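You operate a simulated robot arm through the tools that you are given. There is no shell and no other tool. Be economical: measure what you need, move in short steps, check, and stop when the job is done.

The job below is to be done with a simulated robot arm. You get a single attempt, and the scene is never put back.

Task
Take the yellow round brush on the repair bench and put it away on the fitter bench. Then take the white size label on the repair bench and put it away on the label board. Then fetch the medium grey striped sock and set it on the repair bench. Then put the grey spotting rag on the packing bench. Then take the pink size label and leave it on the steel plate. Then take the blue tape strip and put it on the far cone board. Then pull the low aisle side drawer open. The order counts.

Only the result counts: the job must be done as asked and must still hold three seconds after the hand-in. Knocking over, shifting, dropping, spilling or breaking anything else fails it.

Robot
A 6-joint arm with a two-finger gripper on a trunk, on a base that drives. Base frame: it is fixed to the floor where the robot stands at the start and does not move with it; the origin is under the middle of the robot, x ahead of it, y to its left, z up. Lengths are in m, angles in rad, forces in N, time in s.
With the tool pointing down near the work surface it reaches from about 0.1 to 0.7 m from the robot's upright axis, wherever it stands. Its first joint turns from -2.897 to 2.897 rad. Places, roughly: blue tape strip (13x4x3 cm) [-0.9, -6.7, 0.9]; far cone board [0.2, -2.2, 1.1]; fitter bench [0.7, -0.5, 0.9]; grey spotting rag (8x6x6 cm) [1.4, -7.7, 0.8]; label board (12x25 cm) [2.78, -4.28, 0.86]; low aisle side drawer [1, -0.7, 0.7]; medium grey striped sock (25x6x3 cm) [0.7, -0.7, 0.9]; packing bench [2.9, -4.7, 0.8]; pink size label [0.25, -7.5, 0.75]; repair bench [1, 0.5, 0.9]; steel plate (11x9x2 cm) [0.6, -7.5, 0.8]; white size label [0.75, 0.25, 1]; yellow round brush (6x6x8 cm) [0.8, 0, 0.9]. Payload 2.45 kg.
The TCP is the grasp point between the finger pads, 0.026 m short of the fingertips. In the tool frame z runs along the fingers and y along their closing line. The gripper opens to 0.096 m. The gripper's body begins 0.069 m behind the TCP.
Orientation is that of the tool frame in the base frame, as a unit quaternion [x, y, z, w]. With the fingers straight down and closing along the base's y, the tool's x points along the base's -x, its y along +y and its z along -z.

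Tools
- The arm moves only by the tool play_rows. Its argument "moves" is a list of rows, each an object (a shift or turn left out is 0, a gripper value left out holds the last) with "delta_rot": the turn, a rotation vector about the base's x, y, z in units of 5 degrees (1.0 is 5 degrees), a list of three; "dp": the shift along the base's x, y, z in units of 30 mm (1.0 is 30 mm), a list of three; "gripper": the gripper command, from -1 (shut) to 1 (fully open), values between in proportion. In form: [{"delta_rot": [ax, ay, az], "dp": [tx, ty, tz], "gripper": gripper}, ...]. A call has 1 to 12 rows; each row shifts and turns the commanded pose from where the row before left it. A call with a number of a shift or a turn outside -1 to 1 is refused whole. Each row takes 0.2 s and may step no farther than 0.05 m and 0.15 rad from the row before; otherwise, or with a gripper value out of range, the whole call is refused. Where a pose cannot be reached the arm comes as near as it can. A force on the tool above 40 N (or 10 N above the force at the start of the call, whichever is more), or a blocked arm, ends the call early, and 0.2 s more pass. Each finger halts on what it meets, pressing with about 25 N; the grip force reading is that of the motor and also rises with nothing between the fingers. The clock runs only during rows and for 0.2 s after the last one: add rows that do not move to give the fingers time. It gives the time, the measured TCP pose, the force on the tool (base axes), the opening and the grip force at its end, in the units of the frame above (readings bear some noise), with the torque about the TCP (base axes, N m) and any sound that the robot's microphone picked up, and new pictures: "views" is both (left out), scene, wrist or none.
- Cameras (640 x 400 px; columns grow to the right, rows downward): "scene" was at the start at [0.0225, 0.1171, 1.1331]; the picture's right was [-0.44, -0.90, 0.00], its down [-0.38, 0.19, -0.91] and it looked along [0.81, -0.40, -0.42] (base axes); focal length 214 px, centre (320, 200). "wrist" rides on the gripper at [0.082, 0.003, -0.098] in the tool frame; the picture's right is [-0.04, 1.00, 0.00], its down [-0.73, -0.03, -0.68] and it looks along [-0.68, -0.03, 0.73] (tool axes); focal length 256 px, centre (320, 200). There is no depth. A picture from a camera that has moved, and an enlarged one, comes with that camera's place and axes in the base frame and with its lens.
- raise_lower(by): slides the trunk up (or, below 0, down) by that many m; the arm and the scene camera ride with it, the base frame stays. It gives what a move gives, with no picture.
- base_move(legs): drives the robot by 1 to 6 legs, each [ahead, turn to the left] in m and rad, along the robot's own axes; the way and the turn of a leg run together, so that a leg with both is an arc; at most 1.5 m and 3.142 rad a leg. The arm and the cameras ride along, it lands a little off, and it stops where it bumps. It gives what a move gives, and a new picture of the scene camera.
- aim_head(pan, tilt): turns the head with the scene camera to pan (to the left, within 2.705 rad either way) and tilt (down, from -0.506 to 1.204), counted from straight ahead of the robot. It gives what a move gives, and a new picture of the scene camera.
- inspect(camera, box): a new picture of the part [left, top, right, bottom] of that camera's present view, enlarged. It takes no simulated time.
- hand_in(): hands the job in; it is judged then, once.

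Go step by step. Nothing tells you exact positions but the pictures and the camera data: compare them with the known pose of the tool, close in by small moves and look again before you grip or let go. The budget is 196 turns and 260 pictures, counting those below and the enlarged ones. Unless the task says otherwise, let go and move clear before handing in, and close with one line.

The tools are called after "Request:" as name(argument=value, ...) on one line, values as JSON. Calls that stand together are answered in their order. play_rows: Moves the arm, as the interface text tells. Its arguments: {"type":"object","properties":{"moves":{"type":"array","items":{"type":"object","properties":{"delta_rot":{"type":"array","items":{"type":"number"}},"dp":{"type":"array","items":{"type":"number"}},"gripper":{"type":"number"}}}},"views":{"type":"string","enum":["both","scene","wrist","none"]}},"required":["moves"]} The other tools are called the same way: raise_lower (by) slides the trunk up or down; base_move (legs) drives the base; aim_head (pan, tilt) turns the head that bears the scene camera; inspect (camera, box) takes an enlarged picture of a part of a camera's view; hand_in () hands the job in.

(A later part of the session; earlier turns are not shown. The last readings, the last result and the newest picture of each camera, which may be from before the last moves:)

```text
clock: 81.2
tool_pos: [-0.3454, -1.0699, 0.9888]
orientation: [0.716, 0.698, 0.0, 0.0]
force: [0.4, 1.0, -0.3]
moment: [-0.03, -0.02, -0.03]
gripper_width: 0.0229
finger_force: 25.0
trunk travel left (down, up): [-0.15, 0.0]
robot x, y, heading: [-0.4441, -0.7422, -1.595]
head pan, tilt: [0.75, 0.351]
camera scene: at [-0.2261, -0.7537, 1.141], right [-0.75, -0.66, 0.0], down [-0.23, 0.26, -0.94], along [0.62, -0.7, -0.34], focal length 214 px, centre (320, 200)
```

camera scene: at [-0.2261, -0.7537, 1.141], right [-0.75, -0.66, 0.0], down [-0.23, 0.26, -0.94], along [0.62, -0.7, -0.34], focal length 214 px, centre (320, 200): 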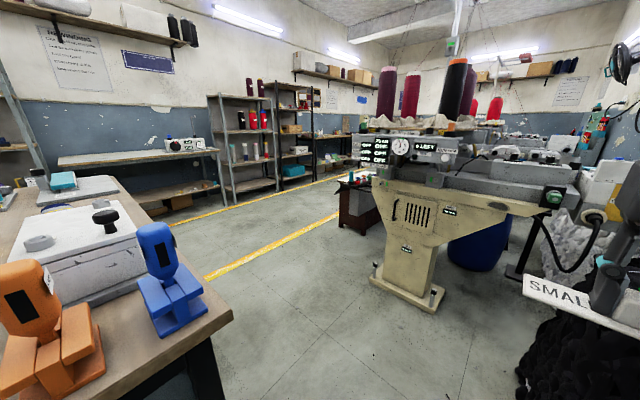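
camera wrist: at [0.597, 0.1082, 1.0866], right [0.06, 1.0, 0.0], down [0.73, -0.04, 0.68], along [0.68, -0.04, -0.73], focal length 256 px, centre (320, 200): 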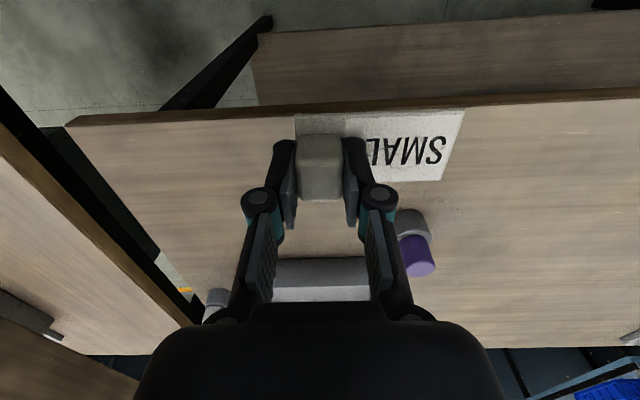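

I'm at the bench end; the aisle runs along y between the yellow lines x≈1.35–2.6. I'll go out past the bench into that aisle.

Request:
base_move(legs=[[0, 0.69], [0.75, 0], [0, 0.9], [1.4, 0], [0.4, 0], [0, -1.57]])

Request:
aim_head(pan=0.0, tilt=0.25)

```text
clock: 101.8
tool_pos: [1.9465, -1.6114, 0.9877]
orientation: [0.672, 0.74, 0.0, 0.0]
force: [-0.7, -0.2, -0.5]
moment: [0.01, -0.02, 0.03]
gripper_width: 0.0226
finger_force: 25.0
trunk travel left (down, up): [-0.15, 0.0]
robot x, y, heading: [1.8073, -1.2968, -1.476]
head pan, tilt: [0.75, 0.351]
camera scene: at [2.0286, -1.2839, 1.141], right [-0.66, -0.75, 0.0], down [-0.26, 0.23, -0.94], along [0.7, -0.62, -0.34], focal length 214 px, centre (320, 200)
```

scene: 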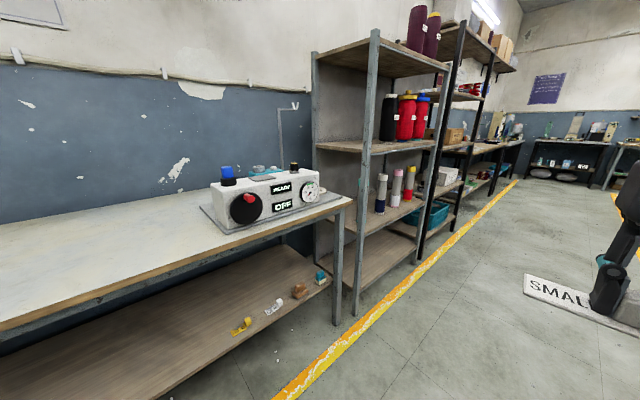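

```text
clock: 102.9
tool_pos: [1.948, -1.6122, 0.9888]
orientation: [0.673, 0.739, 0.0, -0.001]
force: [-0.2, -0.3, -0.5]
moment: [0.01, 0.01, 0.0]
gripper_width: 0.023
finger_force: 25.1
trunk travel left (down, up): [-0.15, 0.0]
robot x, y, heading: [1.8085, -1.2956, -1.476]
head pan, tilt: [0.0, 0.25]
camera scene: at [1.9678, -1.315, 1.1504], right [-1.0, -0.09, 0.0], down [-0.02, 0.25, -0.97], along [0.09, -0.96, -0.25], focal length 214 px, centre (320, 200)
```

scene: 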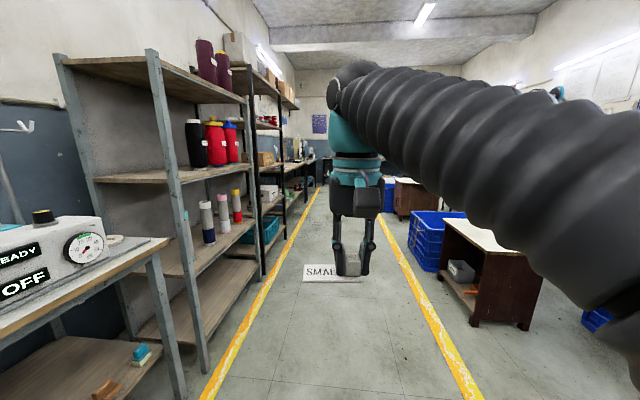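

The aisle ahead is clear. Drive about 2.9 m down it to the packing bench.

Request:
base_move(legs=[[1.5, 0], [1.2, 0]])

Request:
aim_head(pan=1.0, tilt=0.4)

```text
clock: 116.3
tool_pos: [2.1731, -4.3707, 0.989]
orientation: [0.672, 0.74, 0.0, -0.001]
force: [0.6, 0.0, 0.0]
moment: [-0.05, 0.0, 0.02]
gripper_width: 0.0229
finger_force: 25.0
trunk travel left (down, up): [-0.15, 0.0]
robot x, y, heading: [2.0362, -4.0547, -1.475]
head pan, tilt: [0.0, 0.25]
camera scene: at [2.1946, -4.0727, 1.1504], right [-1.0, -0.09, 0.0], down [-0.02, 0.25, -0.97], along [0.09, -0.96, -0.25], focal length 214 px, centre (320, 200)
```

scene: 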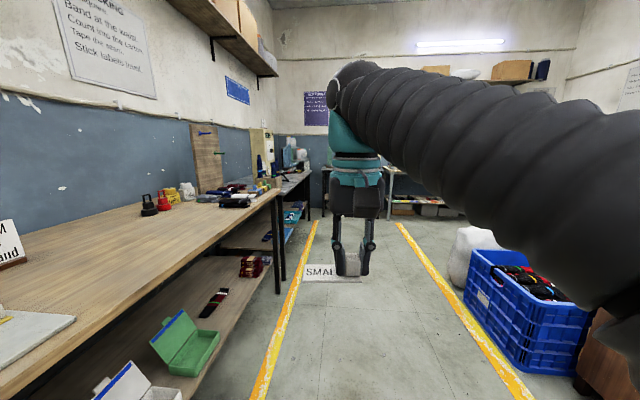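

```text
clock: 117.6
tool_pos: [2.1741, -4.3699, 0.9883]
orientation: [0.673, 0.739, 0.0, -0.001]
force: [-0.6, 0.4, -0.5]
moment: [0.03, 0.0, -0.01]
gripper_width: 0.0229
finger_force: 24.6
trunk travel left (down, up): [-0.15, 0.0]
robot x, y, heading: [2.0321, -4.0581, -1.476]
head pan, tilt: [1.0, 0.4]
camera scene: at [2.2681, -4.0223, 1.1364], right [-0.46, -0.89, 0.0], down [-0.35, 0.18, -0.92], along [0.82, -0.42, -0.39], focal length 214 px, centre (320, 200)
```

scene: 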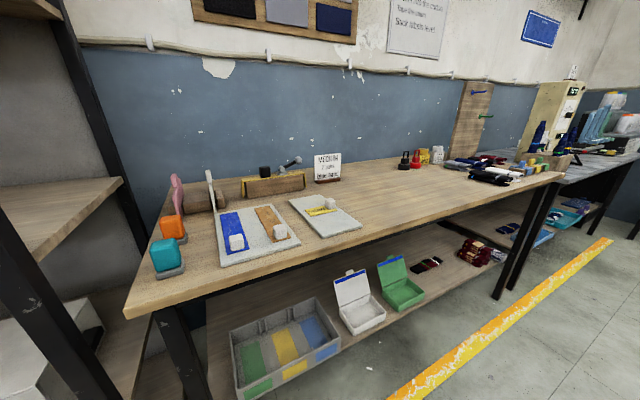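

Two grey boards lie on the packing bench; the second one at about (2.75, −4.28) should be the label board. Zoom in.

Request:
inspect(camera="scene", box=[190, 150, 400, 281])

Request:
base_move(legs=[[0.22, 0], [0, 1.47]])

```text
3.05 times, centred on (295, 216) of scene
camera zoom: at [2.2681, -4.0223, 1.1364], right [-0.46, -0.89, 0.0], down [-0.35, 0.18, -0.92], along [0.82, -0.42, -0.39], focal length 654 px, centre (396, 153)
```

zoom: 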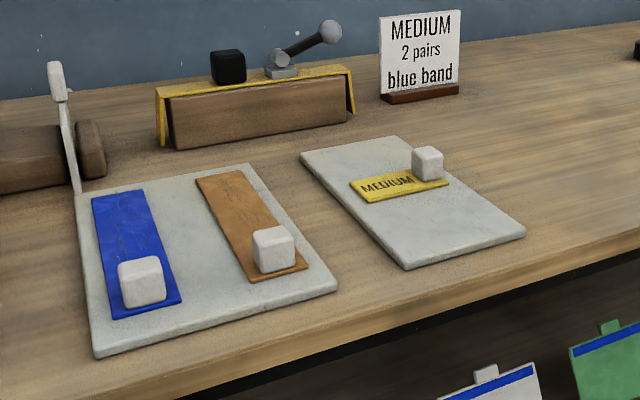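

```text
clock: 122.9
tool_pos: [2.3822, -4.1668, 0.9888]
orientation: [-0.005, 1.0, 0.0, 0.0]
force: [0.0, 0.3, 0.2]
moment: [-0.03, 0.0, 0.0]
gripper_width: 0.0229
finger_force: 25.1
trunk travel left (down, up): [-0.15, 0.0]
robot x, y, heading: [2.0576, -4.2772, 0.009]
head pan, tilt: [1.0, 0.4]
camera scene: at [2.0437, -4.0423, 1.1364], right [0.85, -0.53, 0.0], down [-0.21, -0.33, -0.92], along [0.49, 0.78, -0.39], focal length 214 px, centre (320, 200)
```

scene: 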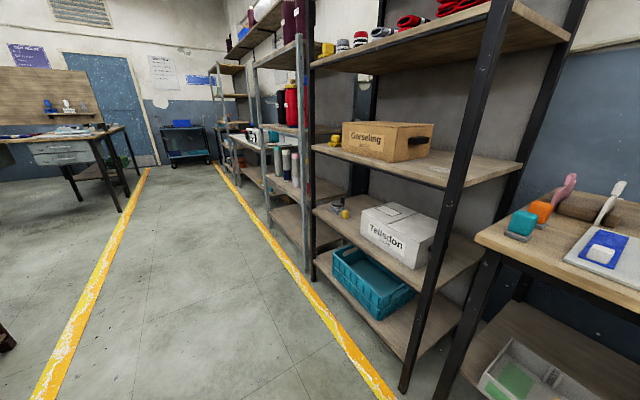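

The board spans x 2.64–2.88, y −4.33…−4.22 with a yellow label in its middle; the front part (x≈2.69) is free. I nudge forward and bring the white label over it.

Request:
base_move(legs=[[0.12, 0]])

Request:
aim_head(pan=0.0, tilt=0.5)

Request:
play_rows(moves=[{"dp": [0.6, -1, 0]}, {"dp": [0.6, -1, 0]}, {"dp": [0.6, -1, 0]}, {"dp": [0.6, -1, 0]}, {"dp": [0.6, -0.7, 0]}, {"dp": [0.6, 0, 0]}, {}])

```text
clock: 124.2
tool_pos: [2.5035, -4.1639, 0.9885]
orientation: [-0.006, 1.0, 0.0, 0.0]
force: [-0.1, 0.4, -0.8]
moment: [-0.02, -0.01, 0.03]
gripper_width: 0.023
finger_force: 25.4
trunk travel left (down, up): [-0.15, 0.0]
robot x, y, heading: [2.1784, -4.2768, 0.01]
head pan, tilt: [1.0, 0.4]
camera scene: at [2.1645, -4.0411, 1.1364], right [0.85, -0.53, 0.0], down [-0.21, -0.33, -0.92], along [0.49, 0.78, -0.39], focal length 214 px, centre (320, 200)
```

scene: 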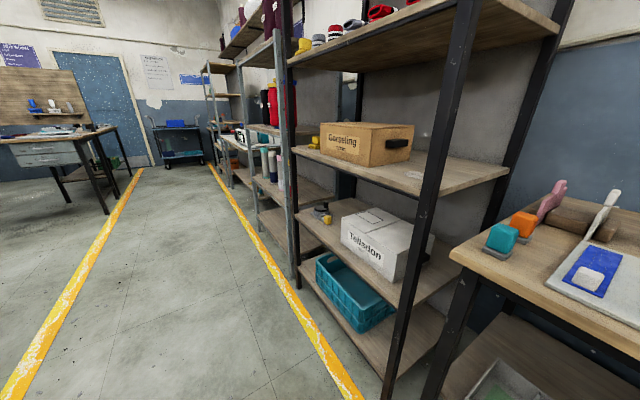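

```text
clock: 125.4
tool_pos: [2.5027, -4.1642, 0.9895]
orientation: [-0.005, 1.0, 0.0, 0.0]
force: [0.0, 0.5, 0.4]
moment: [-0.01, 0.02, 0.01]
gripper_width: 0.0228
finger_force: 24.5
trunk travel left (down, up): [-0.15, 0.0]
robot x, y, heading: [2.1751, -4.2781, 0.014]
head pan, tilt: [0.0, 0.499]
camera scene: at [2.2063, -4.1185, 1.1273], right [0.01, -1.0, 0.0], down [-0.48, -0.01, -0.88], along [0.88, 0.01, -0.48], focal length 214 px, centre (320, 200)
```

scene: 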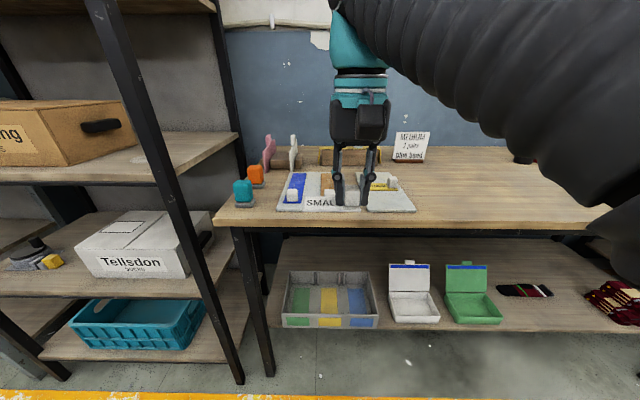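

```text
clock: 127.0
tool_pos: [2.6123, -4.3052, 0.9877]
orientation: [-0.006, 1.0, -0.001, 0.0]
force: [-0.6, -0.1, -0.1]
moment: [-0.01, -0.02, 0.03]
gripper_width: 0.0228
finger_force: 25.5
trunk travel left (down, up): [-0.15, 0.0]
robot x, y, heading: [2.1796, -4.2759, 0.009]
head pan, tilt: [0.0, 0.499]
camera scene: at [2.2063, -4.1186, 1.1273], right [0.01, -1.0, 0.0], down [-0.48, -0.01, -0.88], along [0.88, 0.01, -0.48], focal length 214 px, centre (320, 200)
camera wrist: at [2.5306, -4.3035, 1.0858], right [0.03, 1.0, 0.0], down [0.73, -0.02, 0.68], along [0.68, -0.02, -0.73], focal length 256 px, centre (320, 200)
```

scene: 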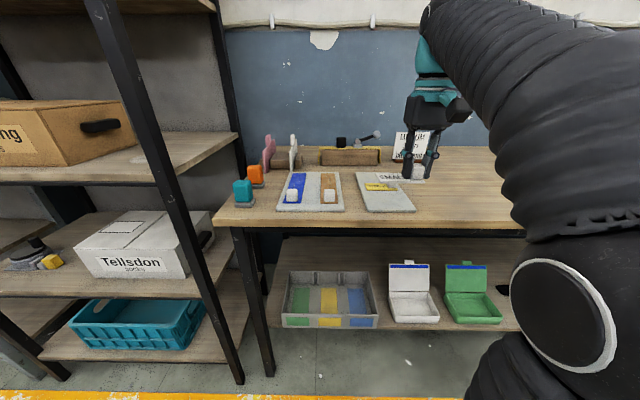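
wrist: 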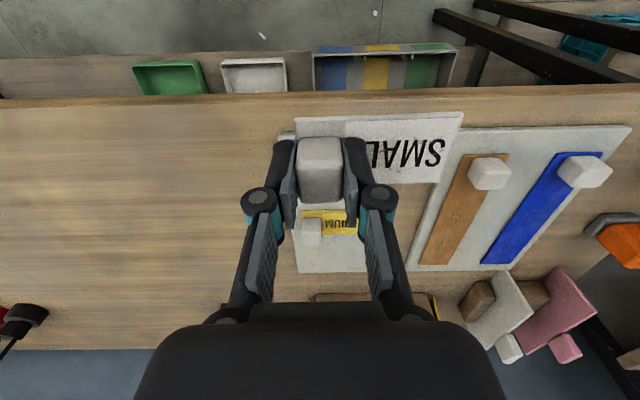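

Target knob position (2.69, −4.311). Move over it and lower partway.

Request:
play_rows(moves=[{"dp": [0.9, -0.1, -0.2]}, {"dp": [0.9, -0.1, -0.4]}, {"dp": [0.75, 0, -0.6]}, {"dp": [0, 0, -0.8]}, {}])

Request:
inspect(camera="scene", box=[320, 140, 480, 240])

```text
clock: 128.2
tool_pos: [2.6884, -4.3105, 0.9259]
orientation: [-0.006, 1.0, -0.001, 0.0]
force: [-0.2, 0.4, -0.2]
moment: [-0.03, 0.04, 0.0]
gripper_width: 0.0226
finger_force: 24.9
trunk travel left (down, up): [-0.15, 0.0]
robot x, y, heading: [2.1795, -4.2777, 0.008]
head pan, tilt: [0.0, 0.499]
camera scene: at [2.2064, -4.1187, 1.1273], right [0.01, -1.0, 0.0], down [-0.48, -0.01, -0.88], along [0.88, 0.01, -0.48], focal length 214 px, centre (320, 200)
camera wrist: at [2.6071, -4.3087, 1.0236], right [0.03, 1.0, 0.0], down [0.73, -0.02, 0.68], along [0.68, -0.02, -0.73], focal length 256 px, centre (320, 200)
```

scene: 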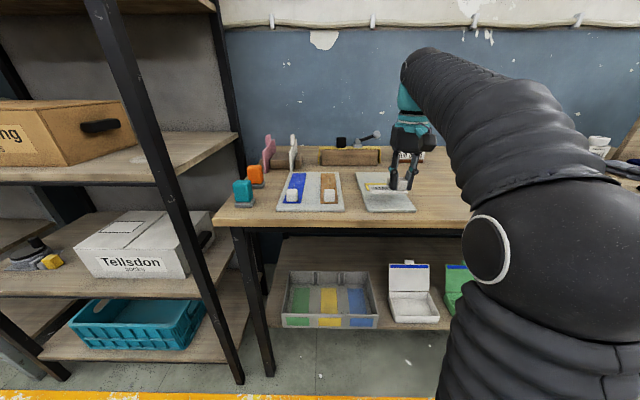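
wrist: 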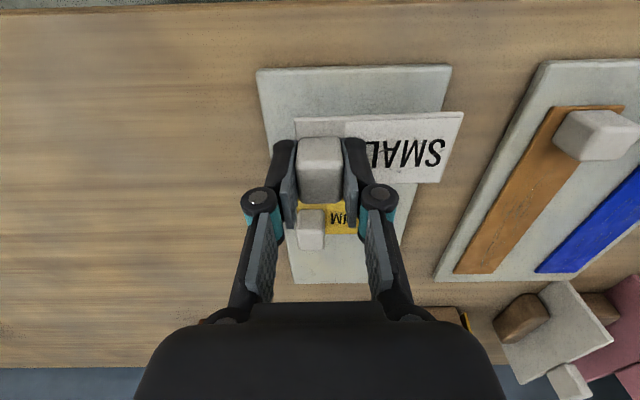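

```text
4.00 times, centred on (400, 190) of scene
camera zoom: at [2.2064, -4.1187, 1.1273], right [0.01, -1.0, 0.0], down [-0.48, -0.01, -0.88], along [0.88, 0.01, -0.48], focal length 858 px, centre (0, 240)
```

zoom: 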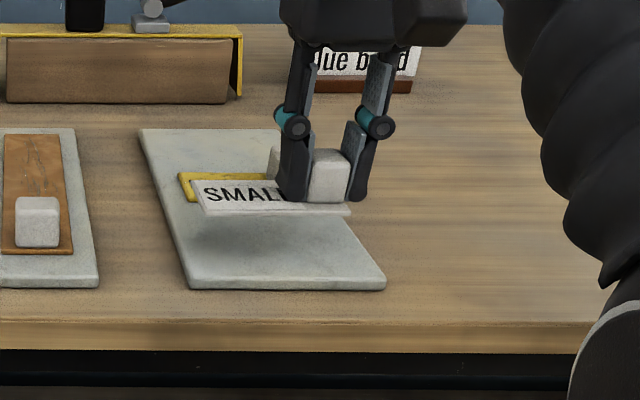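

Board surface looks nearer z≈0.85, putting its front at x≈2.66. I correct forward ~22 mm and lower slowly.

Request:
play_rows(moves=[{"dp": [0.7, -0.25, -0.3]}, {"dp": [0, 0, -0.4]}, {"dp": [0, 0, -0.2]}, {}], views="wrist")

Request:
inspect(camera="scene", box=[320, 140, 480, 240])

```text
clock: 129.2
tool_pos: [2.7091, -4.3195, 0.8997]
orientation: [-0.006, 1.0, 0.0, 0.0]
force: [-0.8, 0.9, -0.5]
moment: [-0.02, 0.0, 0.02]
gripper_width: 0.0227
finger_force: 24.7
trunk travel left (down, up): [-0.15, 0.0]
robot x, y, heading: [2.1769, -4.2757, 0.016]
head pan, tilt: [0.0, 0.499]
camera wrist: at [2.6276, -4.3166, 0.9986], right [0.03, 1.0, 0.0], down [0.73, -0.02, 0.68], along [0.68, -0.02, -0.73], focal length 256 px, centre (320, 200)
```

wrist: 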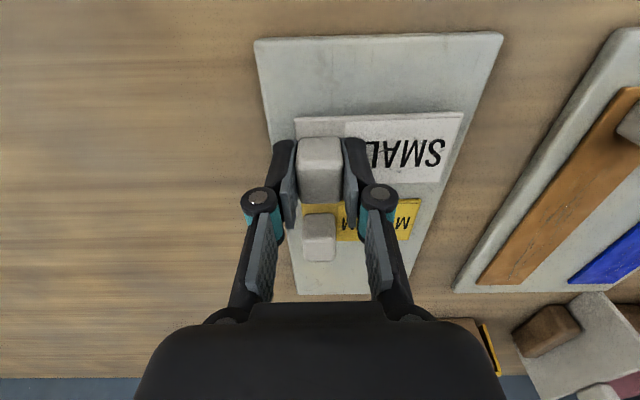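

```text
4.00 times, centred on (400, 190) of scene
camera zoom: at [2.2064, -4.1187, 1.1273], right [0.01, -1.0, 0.0], down [-0.48, -0.01, -0.88], along [0.88, 0.01, -0.48], focal length 858 px, centre (0, 240)
```

zoom: 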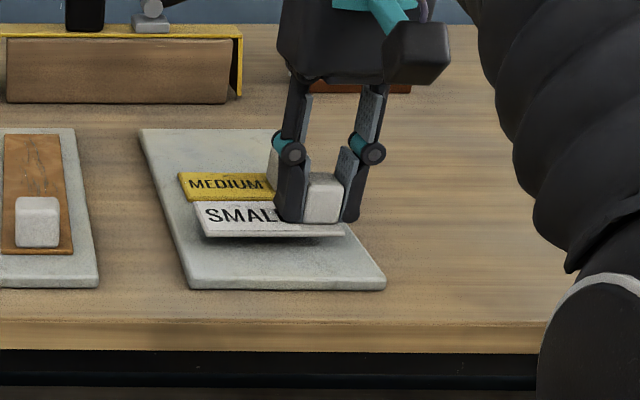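

The label is centred over the free front part of the board. Lower to contact.

Request:
play_rows(moves=[{"dp": [0, 0, -0.3]}, {"dp": [0, 0, -0.12]}, {"dp": [0, 0, -0.08]}, {}], views="none")

Request:
inspect(camera="scene", box=[320, 140, 480, 240])

```text
clock: 130.4
tool_pos: [2.7085, -4.3183, 0.8899]
orientation: [-0.006, 1.0, -0.001, 0.004]
force: [-0.8, 0.7, 15.3]
moment: [0.18, 0.24, 0.04]
gripper_width: 0.0225
finger_force: 25.2
trunk travel left (down, up): [-0.15, 0.0]
robot x, y, heading: [2.1798, -4.2778, 0.013]
head pan, tilt: [0.0, 0.499]
stopped in row 4: the force on the tool passed its limit at 41 N (the readings are from after the stop); the commanded pose is now the measured one
```

```text
4.00 times, centred on (400, 190) of scene
camera zoom: at [2.2057, -4.1186, 1.1269], right [0.01, -1.0, 0.0], down [-0.48, -0.01, -0.88], along [0.88, 0.01, -0.48], focal length 858 px, centre (0, 240)
```

zoom: 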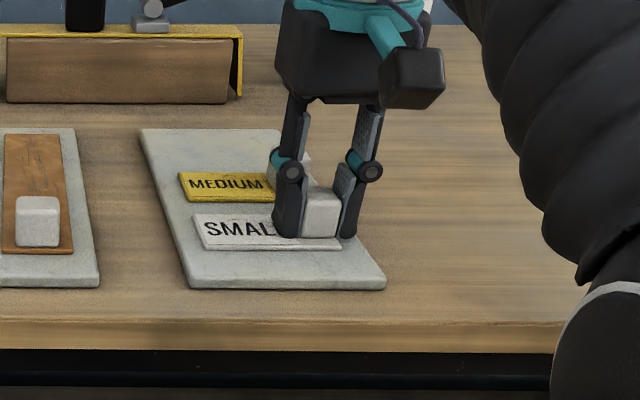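

Label rests on the board. Release and lift clear.

Request:
play_rows(moves=[{"gripper": 0.2}, {}, {}, {"dp": [0, 0, 0.6]}, {"dp": [0, 0, 1]}, {"dp": [-0.5, 0, 1], "gripper": 1}, {"dp": [-1, 0.2, 0.6]}, {"dp": [-1, 0.3, 0]}, {"dp": [-1, 0.3, 0]}, {"dp": [-1, 0.3, 0]}, {"dp": [-1, 0, 0]}, {}], views="scene")

```text
clock: 133.0
tool_pos: [2.5423, -4.2886, 0.9852]
orientation: [-0.007, 1.0, -0.002, 0.003]
force: [-0.3, 0.2, -0.1]
moment: [-0.03, 0.04, 0.0]
gripper_width: 0.0959
finger_force: 0.0
trunk travel left (down, up): [-0.15, 0.0]
robot x, y, heading: [2.1776, -4.2783, 0.009]
head pan, tilt: [0.0, 0.499]
camera scene: at [2.2065, -4.1186, 1.1273], right [0.01, -1.0, 0.0], down [-0.48, -0.01, -0.88], along [0.88, 0.01, -0.48], focal length 214 px, centre (320, 200)
```

scene: 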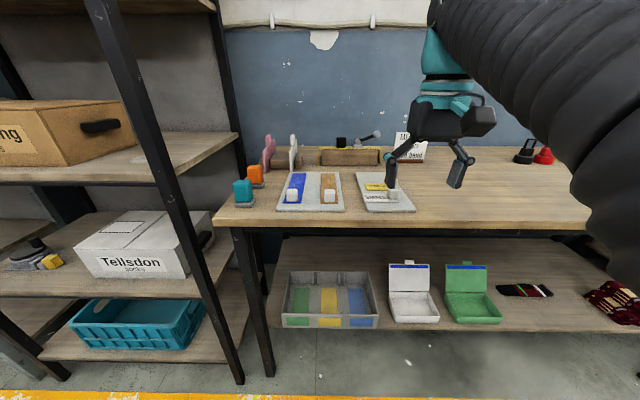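

White label done. Now drive back to the aisle side of the fitter bench for the sock.

Request:
base_move(legs=[[-0.12, 0], [0, 1.56], [1.5, 0], [1.47, 0], [0, 1.57]])

```text
clock: 155.7
tool_pos: [1.7656, -1.3008, 0.9846]
orientation: [1.0, -0.022, -0.003, -0.001]
force: [0.4, 0.0, 0.2]
moment: [-0.03, 0.0, -0.05]
gripper_width: 0.0961
finger_force: 0.1
trunk travel left (down, up): [-0.15, 0.0]
robot x, y, heading: [2.1292, -1.3314, 3.09]
head pan, tilt: [0.0, 0.499]
camera scene: at [2.0915, -1.4878, 1.1273], right [0.04, 1.0, 0.0], down [0.48, -0.02, -0.88], along [-0.88, 0.04, -0.48], focal length 214 px, centre (320, 200)
```

scene: 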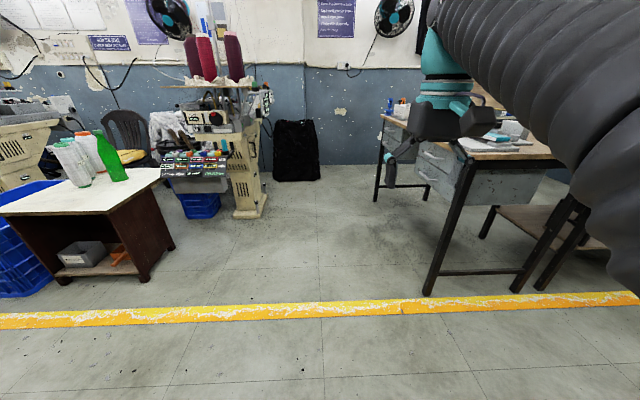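

Path along the bench is clear; drive to face the sock.

Request:
base_move(legs=[[1.4, 0], [0, -1.52]])

Request:
aim_head(pan=0.1, tilt=0.55)

Request:
inspect(camera="wrist", box=[0, 0, 640, 400])

```text
clock: 166.5
tool_pos: [0.7073, -0.9072, 0.9851]
orientation: [0.714, -0.7, -0.002, -0.003]
force: [0.2, -0.4, 0.4]
moment: [0.03, 0.03, -0.01]
gripper_width: 0.0961
finger_force: 0.1
trunk travel left (down, up): [-0.15, 0.0]
robot x, y, heading: [0.7011, -1.2758, 1.594]
head pan, tilt: [0.0, 0.499]
camera scene: at [0.5409, -1.2438, 1.1273], right [1.0, 0.02, 0.0], down [0.01, -0.48, -0.88], along [-0.02, 0.88, -0.48], focal length 214 px, centre (320, 200)
```

scene: 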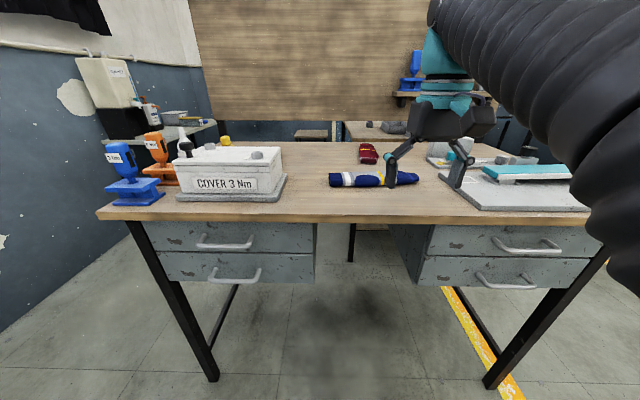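

```text
clock: 167.1
tool_pos: [0.7085, -0.9074, 0.9851]
orientation: [0.714, -0.7, -0.001, -0.002]
force: [0.2, -0.2, -0.6]
moment: [0.02, 0.01, 0.02]
gripper_width: 0.0959
finger_force: 0.1
trunk travel left (down, up): [-0.15, 0.0]
robot x, y, heading: [0.7009, -1.273, 1.59]
head pan, tilt: [0.099, 0.55]
camera scene: at [0.532, -1.2456, 1.1227], right [0.99, 0.12, 0.0], down [0.06, -0.52, -0.85], along [-0.1, 0.85, -0.52], focal length 214 px, centre (320, 200)
```

scene: 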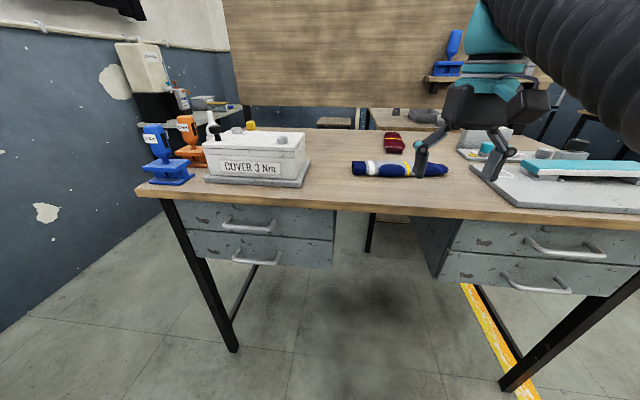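

```text
1.00 times, centred on (320, 200) of wrist (not enlarged: the box is as wide or as high as the picture)
camera zoom: at [0.7062, -0.9892, 1.0819], right [-1.0, 0.02, 0.0], down [0.01, 0.73, 0.68], along [0.01, 0.68, -0.73], focal length 256 px, centre (320, 200)
```

zoom: 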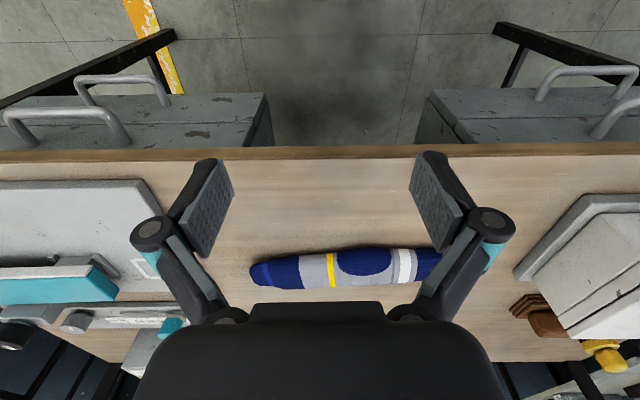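

The sock lies along x from 0.55 to 0.81 at y≈−0.685. I zoom to verify it and also start turning the tool 90° so the fingers close across its width.

Request:
inspect(camera="scene", box=[330, 110, 490, 210])

Request:
play_rows(moves=[{"delta_rot": [0, 0, -1]}, {"delta_rot": [0, 0, -1]}, {"delta_rot": [0, 0, -1]}, {"delta_rot": [0, 0, -1]}, {"delta_rot": [0, 0, -1]}, {"delta_rot": [0, 0, -1]}, {"delta_rot": [0, 0, -1]}, {"delta_rot": [0, 0, -1]}, {"delta_rot": [0, 0, -1]}], views="none")

Request:
play_rows(moves=[{"delta_rot": [0, 0, -1]}, {"delta_rot": [0, 0, -1]}, {"delta_rot": [0, 0, -1]}, {"delta_rot": [0, 0, -1]}, {"delta_rot": [0, 0, -1]}, {"delta_rot": [0, 0, -1]}, {"delta_rot": [0, 0, -1]}, {"delta_rot": [0, 0, -1]}, {"delta_rot": [0, 0, -0.7]}, {}], views="wrist")

```text
4.00 times, centred on (410, 160) of scene
camera zoom: at [0.532, -1.2456, 1.1227], right [0.99, 0.12, 0.0], down [0.06, -0.52, -0.85], along [-0.1, 0.85, -0.52], focal length 858 px, centre (-40, 360)
```

zoom: 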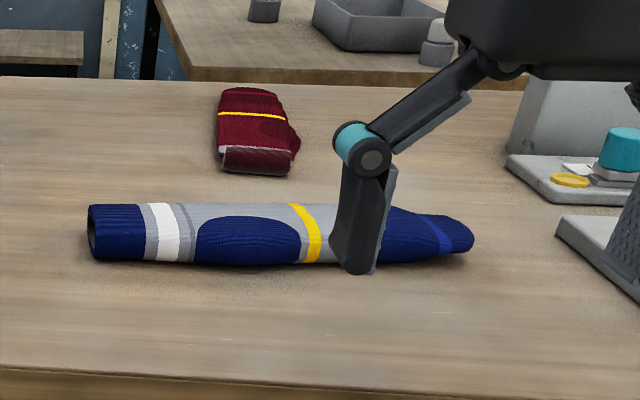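

```text
clock: 169.1
tool_pos: [0.7069, -0.9055, 0.9843]
orientation: [-0.391, 0.92, 0.0, 0.002]
force: [-0.1, 0.3, -0.8]
moment: [0.05, 0.0, -0.02]
gripper_width: 0.0958
finger_force: 0.1
trunk travel left (down, up): [-0.15, 0.0]
robot x, y, heading: [0.6999, -1.2705, 1.592]
head pan, tilt: [0.099, 0.55]
```

```text
clock: 171.3
tool_pos: [0.7072, -0.9067, 0.9849]
orientation: [-0.022, 1.0, 0.0, 0.002]
force: [0.3, 0.0, 0.6]
moment: [0.06, 0.03, -0.02]
gripper_width: 0.0962
finger_force: 0.0
trunk travel left (down, up): [-0.15, 0.0]
robot x, y, heading: [0.7006, -1.2698, 1.587]
head pan, tilt: [0.099, 0.55]
camera wrist: at [0.6255, -0.9075, 1.0825], right [0.0, 1.0, 0.0], down [0.73, 0.0, 0.68], along [0.68, 0.0, -0.73], focal length 256 px, centre (320, 200)
```

wrist: 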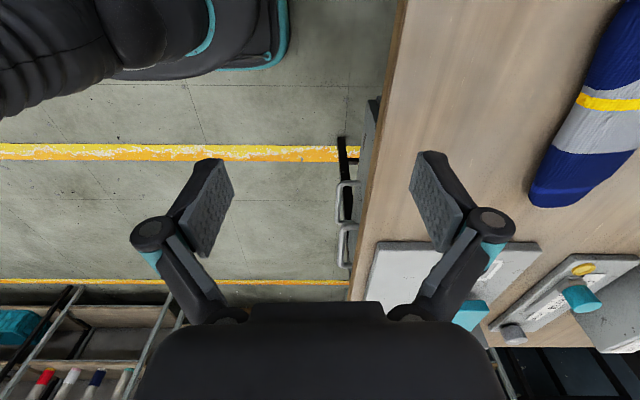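

Sock confirmed (medium size, grey with navy and yellow stripe). Move above its middle.

Request:
play_rows(moves=[{"dp": [-0.1, 1, 0]}, {"dp": [-0.1, 1, 0]}, {"dp": [-0.1, 1, 0]}, {"dp": [-0.1, 1, 0]}, {"dp": [-0.1, 1, -0.3]}, {"dp": [-0.1, 1, -0.3]}, {"dp": [-0.1, 1, -0.3]}, {"dp": [0, 0.75, -0.3]}, {}])

```text
clock: 173.3
tool_pos: [0.6866, -0.6737, 0.9471]
orientation: [-0.022, 1.0, -0.001, 0.003]
force: [-0.5, 0.0, 0.1]
moment: [-0.05, -0.05, -0.03]
gripper_width: 0.0958
finger_force: 0.1
trunk travel left (down, up): [-0.15, 0.0]
robot x, y, heading: [0.6997, -1.2713, 1.586]
head pan, tilt: [0.099, 0.55]
camera scene: at [0.532, -1.2456, 1.1227], right [0.99, 0.12, 0.0], down [0.06, -0.52, -0.85], along [-0.1, 0.85, -0.52], focal length 214 px, centre (320, 200)
camera wrist: at [0.6046, -0.6752, 1.0435], right [-0.01, 1.0, 0.0], down [0.73, 0.0, 0.68], along [0.68, 0.0, -0.73], focal length 256 px, centre (320, 200)
```

scene: 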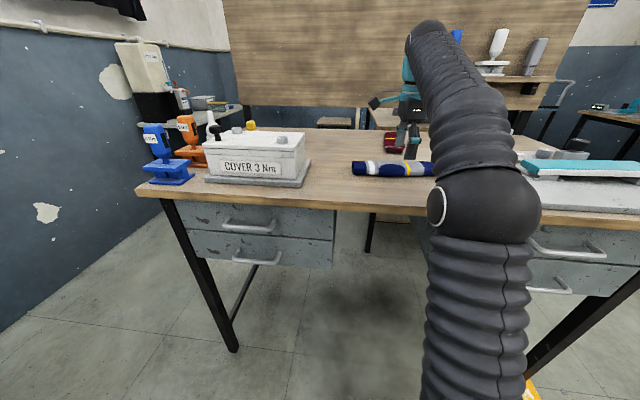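
wrist: 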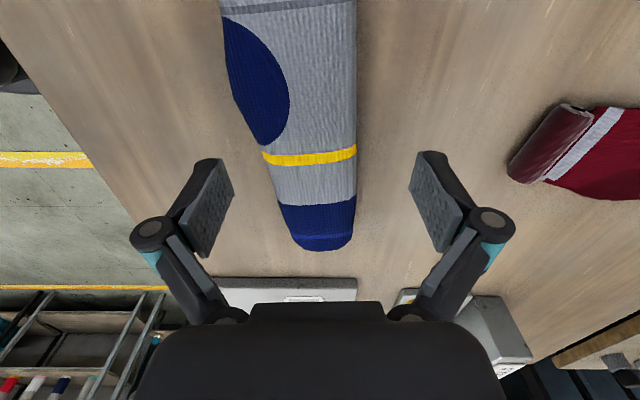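

Sock is centred about 13 mm toward the robot from the TCP. Adjust, descend and grip.

Request:
play_rows(moves=[{"dp": [0, -0.4, -0.5]}, {"dp": [0, 0, -0.6]}, {"dp": [0, 0, -0.25]}, {}, {"gripper": -1}, {}, {}, {}, {}], views="wrist")

```text
clock: 175.5
tool_pos: [0.6855, -0.6883, 0.909]
orientation: [-0.022, 1.0, 0.003, 0.002]
force: [1.2, -0.1, 12.0]
moment: [-0.16, 0.03, 0.23]
gripper_width: 0.0531
finger_force: 25.0
trunk travel left (down, up): [-0.15, 0.0]
robot x, y, heading: [0.7012, -1.272, 1.59]
head pan, tilt: [0.099, 0.55]
stopped in row 9: the force on the tool passed its limit at 41 N (the readings are from after the stop); the commanded pose is now the measured one
camera wrist: at [0.6035, -0.6893, 1.0064], right [-0.01, 1.0, 0.01], down [0.73, 0.0, 0.68], along [0.68, 0.01, -0.73], focal length 256 px, centre (320, 200)
```

wrist: 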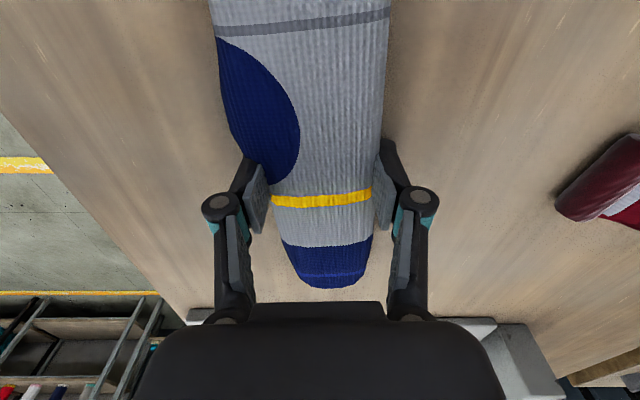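

Gripped. Lift a little and check the hold.

Request:
play_rows(moves=[{"dp": [0, 0, 0.7], "gripper": -1}, {"dp": [0, 0, 0.7]}, {"dp": [0, -0.5, 0.5]}, {}])

```text
clock: 176.5
tool_pos: [0.6876, -0.7013, 0.9658]
orientation: [-0.023, 1.0, 0.001, 0.002]
force: [0.0, -0.2, -0.1]
moment: [0.0, -0.01, -0.02]
gripper_width: 0.0532
finger_force: 24.8
trunk travel left (down, up): [-0.15, 0.0]
robot x, y, heading: [0.6969, -1.2731, 1.59]
head pan, tilt: [0.099, 0.55]
camera scene: at [0.532, -1.2455, 1.1227], right [0.99, 0.12, 0.0], down [0.06, -0.52, -0.85], along [-0.1, 0.85, -0.52], focal length 214 px, centre (320, 200)
camera wrist: at [0.6043, -0.7017, 1.0624], right [-0.01, 1.0, 0.0], down [0.73, 0.0, 0.68], along [0.68, 0.01, -0.73], focal length 256 px, centre (320, 200)
```

scene: 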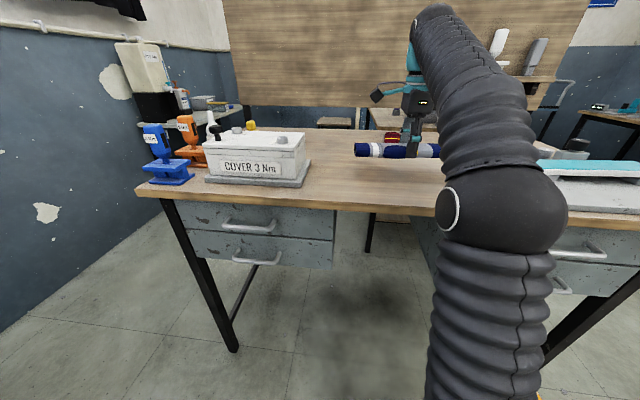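
wrist: 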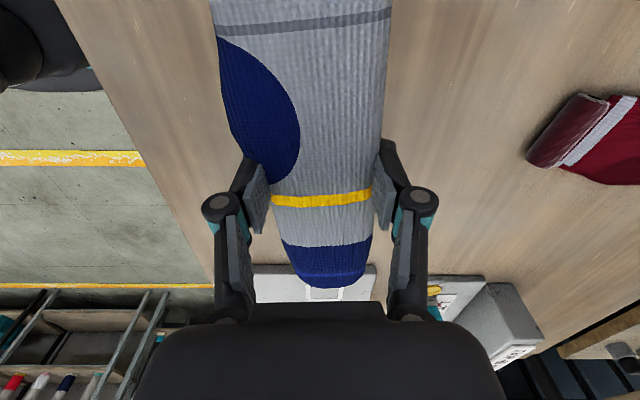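

Held firmly. Retract over the bench edge and raise.

Request:
play_rows(moves=[{"dp": [0, -1, 0.2]}, {"dp": [0, -1, 0.3]}, {"dp": [0, -1, 0.5]}, {"dp": [0, -1, 0.5]}, {"dp": [0, -1, 0]}, {"dp": [0, -1, 0]}, {"dp": [0, -1, 0]}, {"dp": [0, -1, 0]}, {"dp": [0, -0.6, 0]}, {}], views="none")

Request:
base_move(legs=[[-0.13, 0], [0, 1.56], [0.62, 0], [0, -0.97], [0.79, 0], [0, -0.6]])

```text
clock: 178.7
tool_pos: [0.6853, -0.9598, 1.0051]
orientation: [-0.022, 1.0, 0.003, 0.003]
force: [-0.1, 0.2, -0.6]
moment: [0.01, -0.02, -0.01]
gripper_width: 0.0526
finger_force: 24.8
out of reach, approached as far as the arm can: row 9
trunk travel left (down, up): [-0.15, 0.0]
robot x, y, heading: [0.6969, -1.2718, 1.585]
head pan, tilt: [0.099, 0.55]
```

```text
clock: 194.9
tool_pos: [-0.3862, -0.4348, 1.0061]
orientation: [-0.012, 1.0, 0.002, 0.002]
force: [-0.2, 0.4, -0.2]
moment: [-0.02, -0.01, -0.03]
gripper_width: 0.0523
finger_force: 25.1
trunk travel left (down, up): [-0.15, 0.0]
robot x, y, heading: [-0.3775, -0.7474, 1.562]
head pan, tilt: [0.099, 0.55]
camera scene: at [-0.5448, -0.7184, 1.1227], right [1.0, 0.1, 0.0], down [0.05, -0.52, -0.85], along [-0.08, 0.85, -0.52], focal length 214 px, centre (320, 200)
```

scene: 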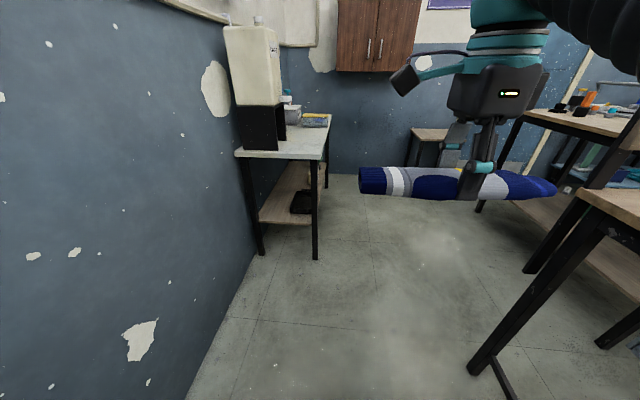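

Good. Continue up, face the repair bench and approach.

Request:
base_move(legs=[[0.85, 0], [0, -1.57], [0.55, 0]])

Request:
aim_head(pan=0.2, tilt=0.5)

```text
clock: 205.9
tool_pos: [0.4887, 0.0576, 1.0056]
orientation: [0.714, 0.7, 0.0, 0.003]
force: [0.8, -0.3, -0.6]
moment: [0.0, 0.0, 0.05]
gripper_width: 0.0521
finger_force: 24.6
trunk travel left (down, up): [-0.15, 0.0]
robot x, y, heading: [0.172, 0.0636, -0.043]
head pan, tilt: [0.099, 0.55]
camera scene: at [0.2125, 0.229, 1.1227], right [0.05, -1.0, 0.0], down [-0.52, -0.03, -0.85], along [0.85, 0.05, -0.52], focal length 214 px, centre (320, 200)
```

scene: 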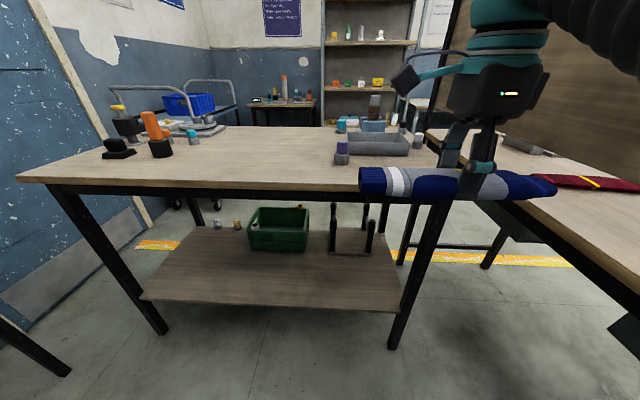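

```text
clock: 206.6
tool_pos: [0.4888, 0.057, 1.0062]
orientation: [0.715, 0.699, 0.0, 0.004]
force: [0.0, 0.5, 0.3]
moment: [0.01, -0.02, 0.04]
gripper_width: 0.0525
finger_force: 25.2
trunk travel left (down, up): [-0.15, 0.0]
robot x, y, heading: [0.1748, 0.0622, -0.045]
head pan, tilt: [0.201, 0.499]
camera scene: at [0.2127, 0.2382, 1.1273], right [0.15, -0.99, 0.0], down [-0.47, -0.07, -0.88], along [0.87, 0.13, -0.48], focal length 214 px, centre (320, 200)
```

scene: 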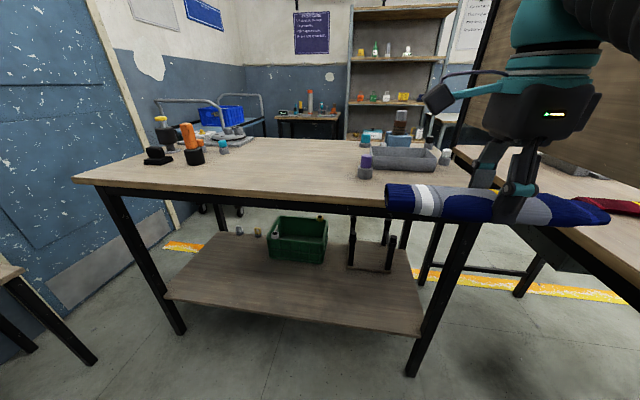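

The bench's middle (around y 0.42) is open. Drive a little closer, swing left, then out over it.

Request:
base_move(legs=[[0.18, 0.0]])

Request:
play_rows(moves=[{"dp": [0, 1, 0]}, {"dp": [0, 1, 0]}, {"dp": [0, 1, 0]}, {"dp": [0, 1, 0]}, {"dp": [0, 1, 0]}, {"dp": [0, 1, 0]}, {"dp": [0, 1, 0]}, {"dp": [0, 1, 0]}, {"dp": [0.2, 1, -0.2]}, {"dp": [0.3, 1, -0.3]}, {"dp": [0.5, 1, -0.4]}, {"dp": [0.7, 0.8, -0.4]}])

```text
clock: 208.1
tool_pos: [0.67, 0.0484, 1.0053]
orientation: [0.715, 0.699, 0.0, 0.004]
force: [-0.3, -0.4, -0.5]
moment: [0.02, 0.01, -0.01]
gripper_width: 0.0521
finger_force: 25.1
trunk travel left (down, up): [-0.15, 0.0]
robot x, y, heading: [0.3574, 0.053, -0.053]
head pan, tilt: [0.201, 0.499]
camera scene: at [0.3943, 0.2295, 1.1273], right [0.15, -0.99, 0.0], down [-0.47, -0.07, -0.88], along [0.87, 0.13, -0.48], focal length 214 px, centre (320, 200)
```

scene: 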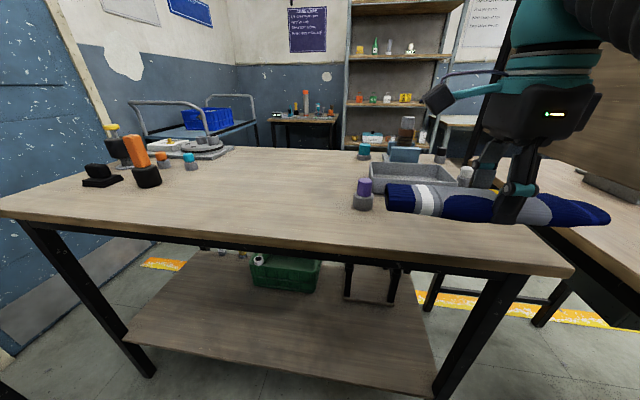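

```text
clock: 210.7
tool_pos: [0.7228, 0.4004, 0.9698]
orientation: [0.715, 0.699, 0.0, 0.004]
force: [-0.1, 0.0, 0.7]
moment: [0.01, 0.0, 0.0]
gripper_width: 0.0522
finger_force: 24.9
trunk travel left (down, up): [-0.15, 0.0]
robot x, y, heading: [0.3516, 0.0559, -0.047]
head pan, tilt: [0.201, 0.499]
camera scene: at [0.394, 0.2294, 1.1273], right [0.15, -0.99, 0.0], down [-0.47, -0.07, -0.88], along [0.87, 0.13, -0.48], focal length 214 px, centre (320, 200)
camera wrist: at [0.7262, 0.4823, 1.0667], right [1.0, -0.06, 0.01], down [-0.05, -0.73, 0.68], along [-0.04, -0.68, -0.73], focal length 256 px, centre (320, 200)
```

scene: 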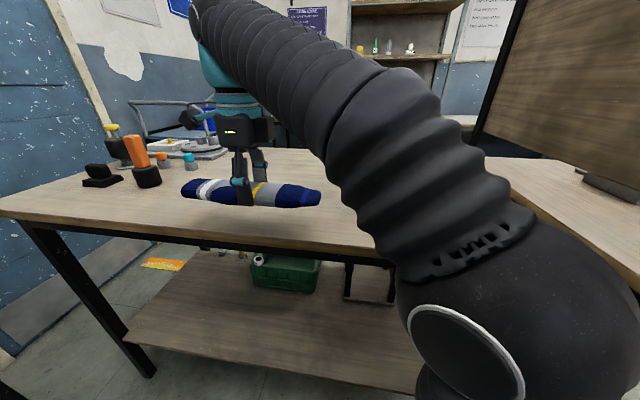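
wrist: 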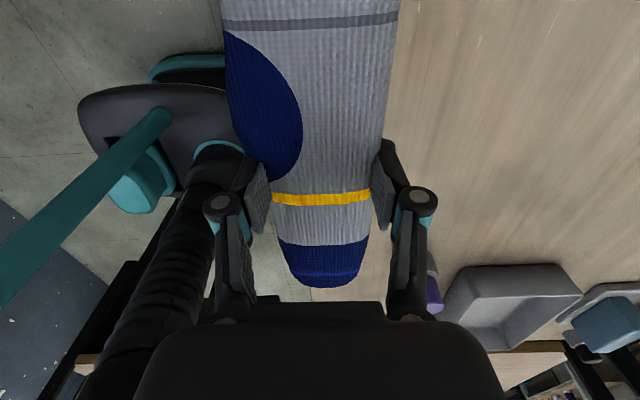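

Move 8 cm further over the bench and lower.

Request:
play_rows(moves=[{"dp": [0.8, 0.1, 0]}, {"dp": [0.8, 0.1, 0]}, {"dp": [0.9, 0.1, 0]}, {"dp": [0, 0, -0.7]}, {"dp": [0, 0, -0.7]}, {"dp": [0, 0, -0.35]}, {}])

```text
clock: 212.3
tool_pos: [0.7959, 0.41, 0.9117]
orientation: [0.715, 0.699, 0.0, 0.004]
force: [0.2, 0.5, 0.5]
moment: [0.02, 0.02, -0.02]
gripper_width: 0.0523
finger_force: 25.7
out of reach, approached as far as the arm can: row 3
trunk travel left (down, up): [-0.15, 0.0]
robot x, y, heading: [0.3561, 0.0563, -0.045]
head pan, tilt: [0.201, 0.499]
camera scene: at [0.3944, 0.2297, 1.1272], right [0.15, -0.99, 0.0], down [-0.47, -0.07, -0.88], along [0.87, 0.13, -0.48], focal length 214 px, centre (320, 200)
camera wrist: at [0.8004, 0.4918, 1.0082], right [1.0, -0.06, 0.01], down [-0.05, -0.73, 0.68], along [-0.04, -0.68, -0.73], focal length 256 px, centre (320, 200)
```

scene: 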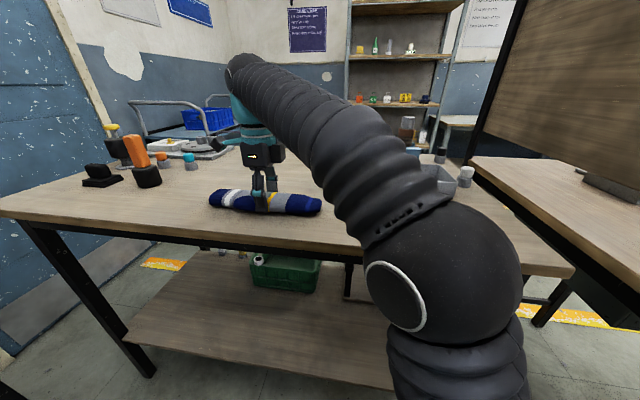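
wrist: 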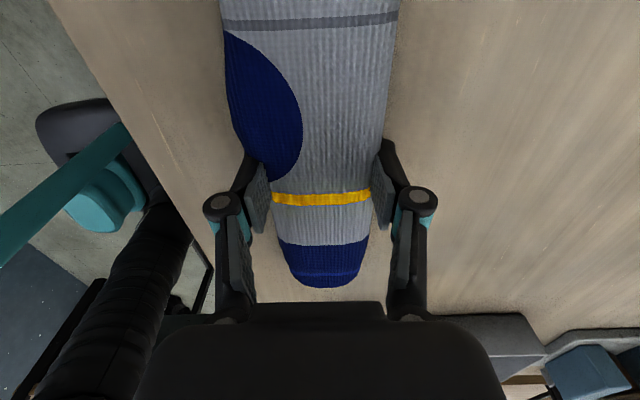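

Request:
play_rows(moves=[{"dp": [0, 0, -0.1]}, {"dp": [0, 0, -0.08]}, {}], views="none")

Request:
inspect(camera="scene", box=[190, 150, 350, 250])

```text
clock: 213.1
tool_pos: [0.7954, 0.4102, 0.91]
orientation: [0.715, 0.699, 0.005, 0.004]
force: [1.2, 0.2, 15.0]
moment: [-0.39, 0.3, -0.03]
gripper_width: 0.0523
finger_force: 25.0
trunk travel left (down, up): [-0.15, 0.0]
robot x, y, heading: [0.3598, 0.0559, -0.047]
head pan, tilt: [0.201, 0.499]
stopped in row 3: the force on the tool passed its limit at 41 N (the readings are from after the stop); the commanded pose is now the measured one
```

```text
4.00 times, centred on (270, 200) of scene
camera zoom: at [0.3939, 0.2294, 1.1271], right [0.15, -0.99, 0.0], down [-0.47, -0.07, -0.88], along [0.87, 0.13, -0.48], focal length 858 px, centre (520, 200)
```

zoom: 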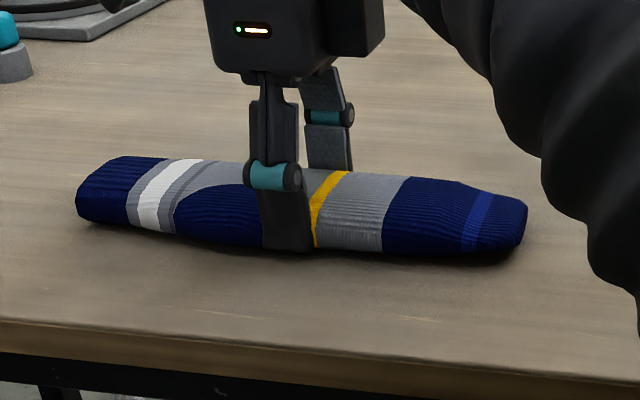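

Sock is on the bench. Release, lift straight up, retract.

Request:
play_rows(moves=[{"gripper": 1}, {}, {}, {"dp": [0, 0, 0.8]}, {"dp": [0, 0, 1]}, {"dp": [-0.5, 0, 0.8]}, {"dp": [-1, -0.5, 0]}, {"dp": [-0.8, -1, 0]}, {"dp": [-0.5, -1, 0]}, {"dp": [-0.3, -1, 0]}, {"dp": [0, -1, 0]}, {"dp": [0, -1, 0]}], views="none")

Request:
play_rows(moves=[{"dp": [0, -1, 0]}, {"dp": [0, -1, 0]}, {"dp": [0, -1, 0]}, {"dp": [0, -1, 0]}, {"dp": [0, -1, 0]}, {"delta_rot": [0, 0, 1]}, {"delta_rot": [0, 0, 1]}, {"delta_rot": [0, 0, 1]}, {"delta_rot": [0, 0, 1]}, {"delta_rot": [0, 0, 1]}, {"delta_rot": [0, 0, 1]}, {"delta_rot": [0, 0, 1]}], views="scene")

```text
clock: 215.7
tool_pos: [0.6991, 0.2419, 0.9746]
orientation: [0.715, 0.7, 0.004, 0.004]
force: [0.8, 0.4, -0.8]
moment: [-0.03, 0.01, 0.01]
gripper_width: 0.0957
finger_force: 0.2
out of reach, approached as far as the arm can: row 6
trunk travel left (down, up): [-0.15, 0.0]
robot x, y, heading: [0.3568, 0.0535, -0.047]
head pan, tilt: [0.201, 0.499]
```

```text
clock: 218.3
tool_pos: [0.6983, 0.0908, 0.9788]
orientation: [0.47, 0.882, 0.005, 0.002]
force: [-0.1, 1.0, 0.6]
moment: [0.03, 0.02, -0.03]
gripper_width: 0.0961
finger_force: 0.1
trunk travel left (down, up): [-0.15, 0.0]
robot x, y, heading: [0.3566, 0.055, -0.048]
head pan, tilt: [0.201, 0.499]
camera scene: at [0.3944, 0.2296, 1.1273], right [0.15, -0.99, 0.0], down [-0.47, -0.07, -0.88], along [0.87, 0.13, -0.48], focal length 214 px, centre (320, 200)
```

scene: 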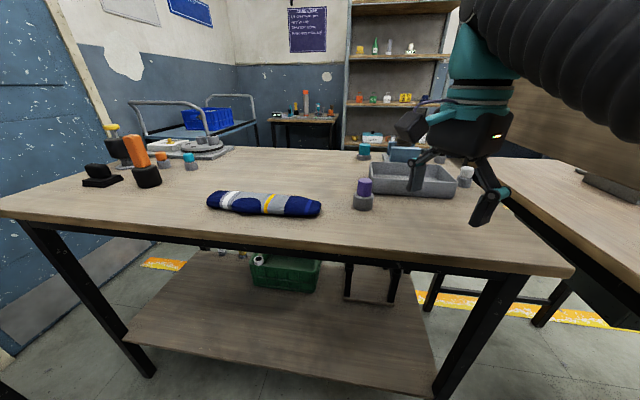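

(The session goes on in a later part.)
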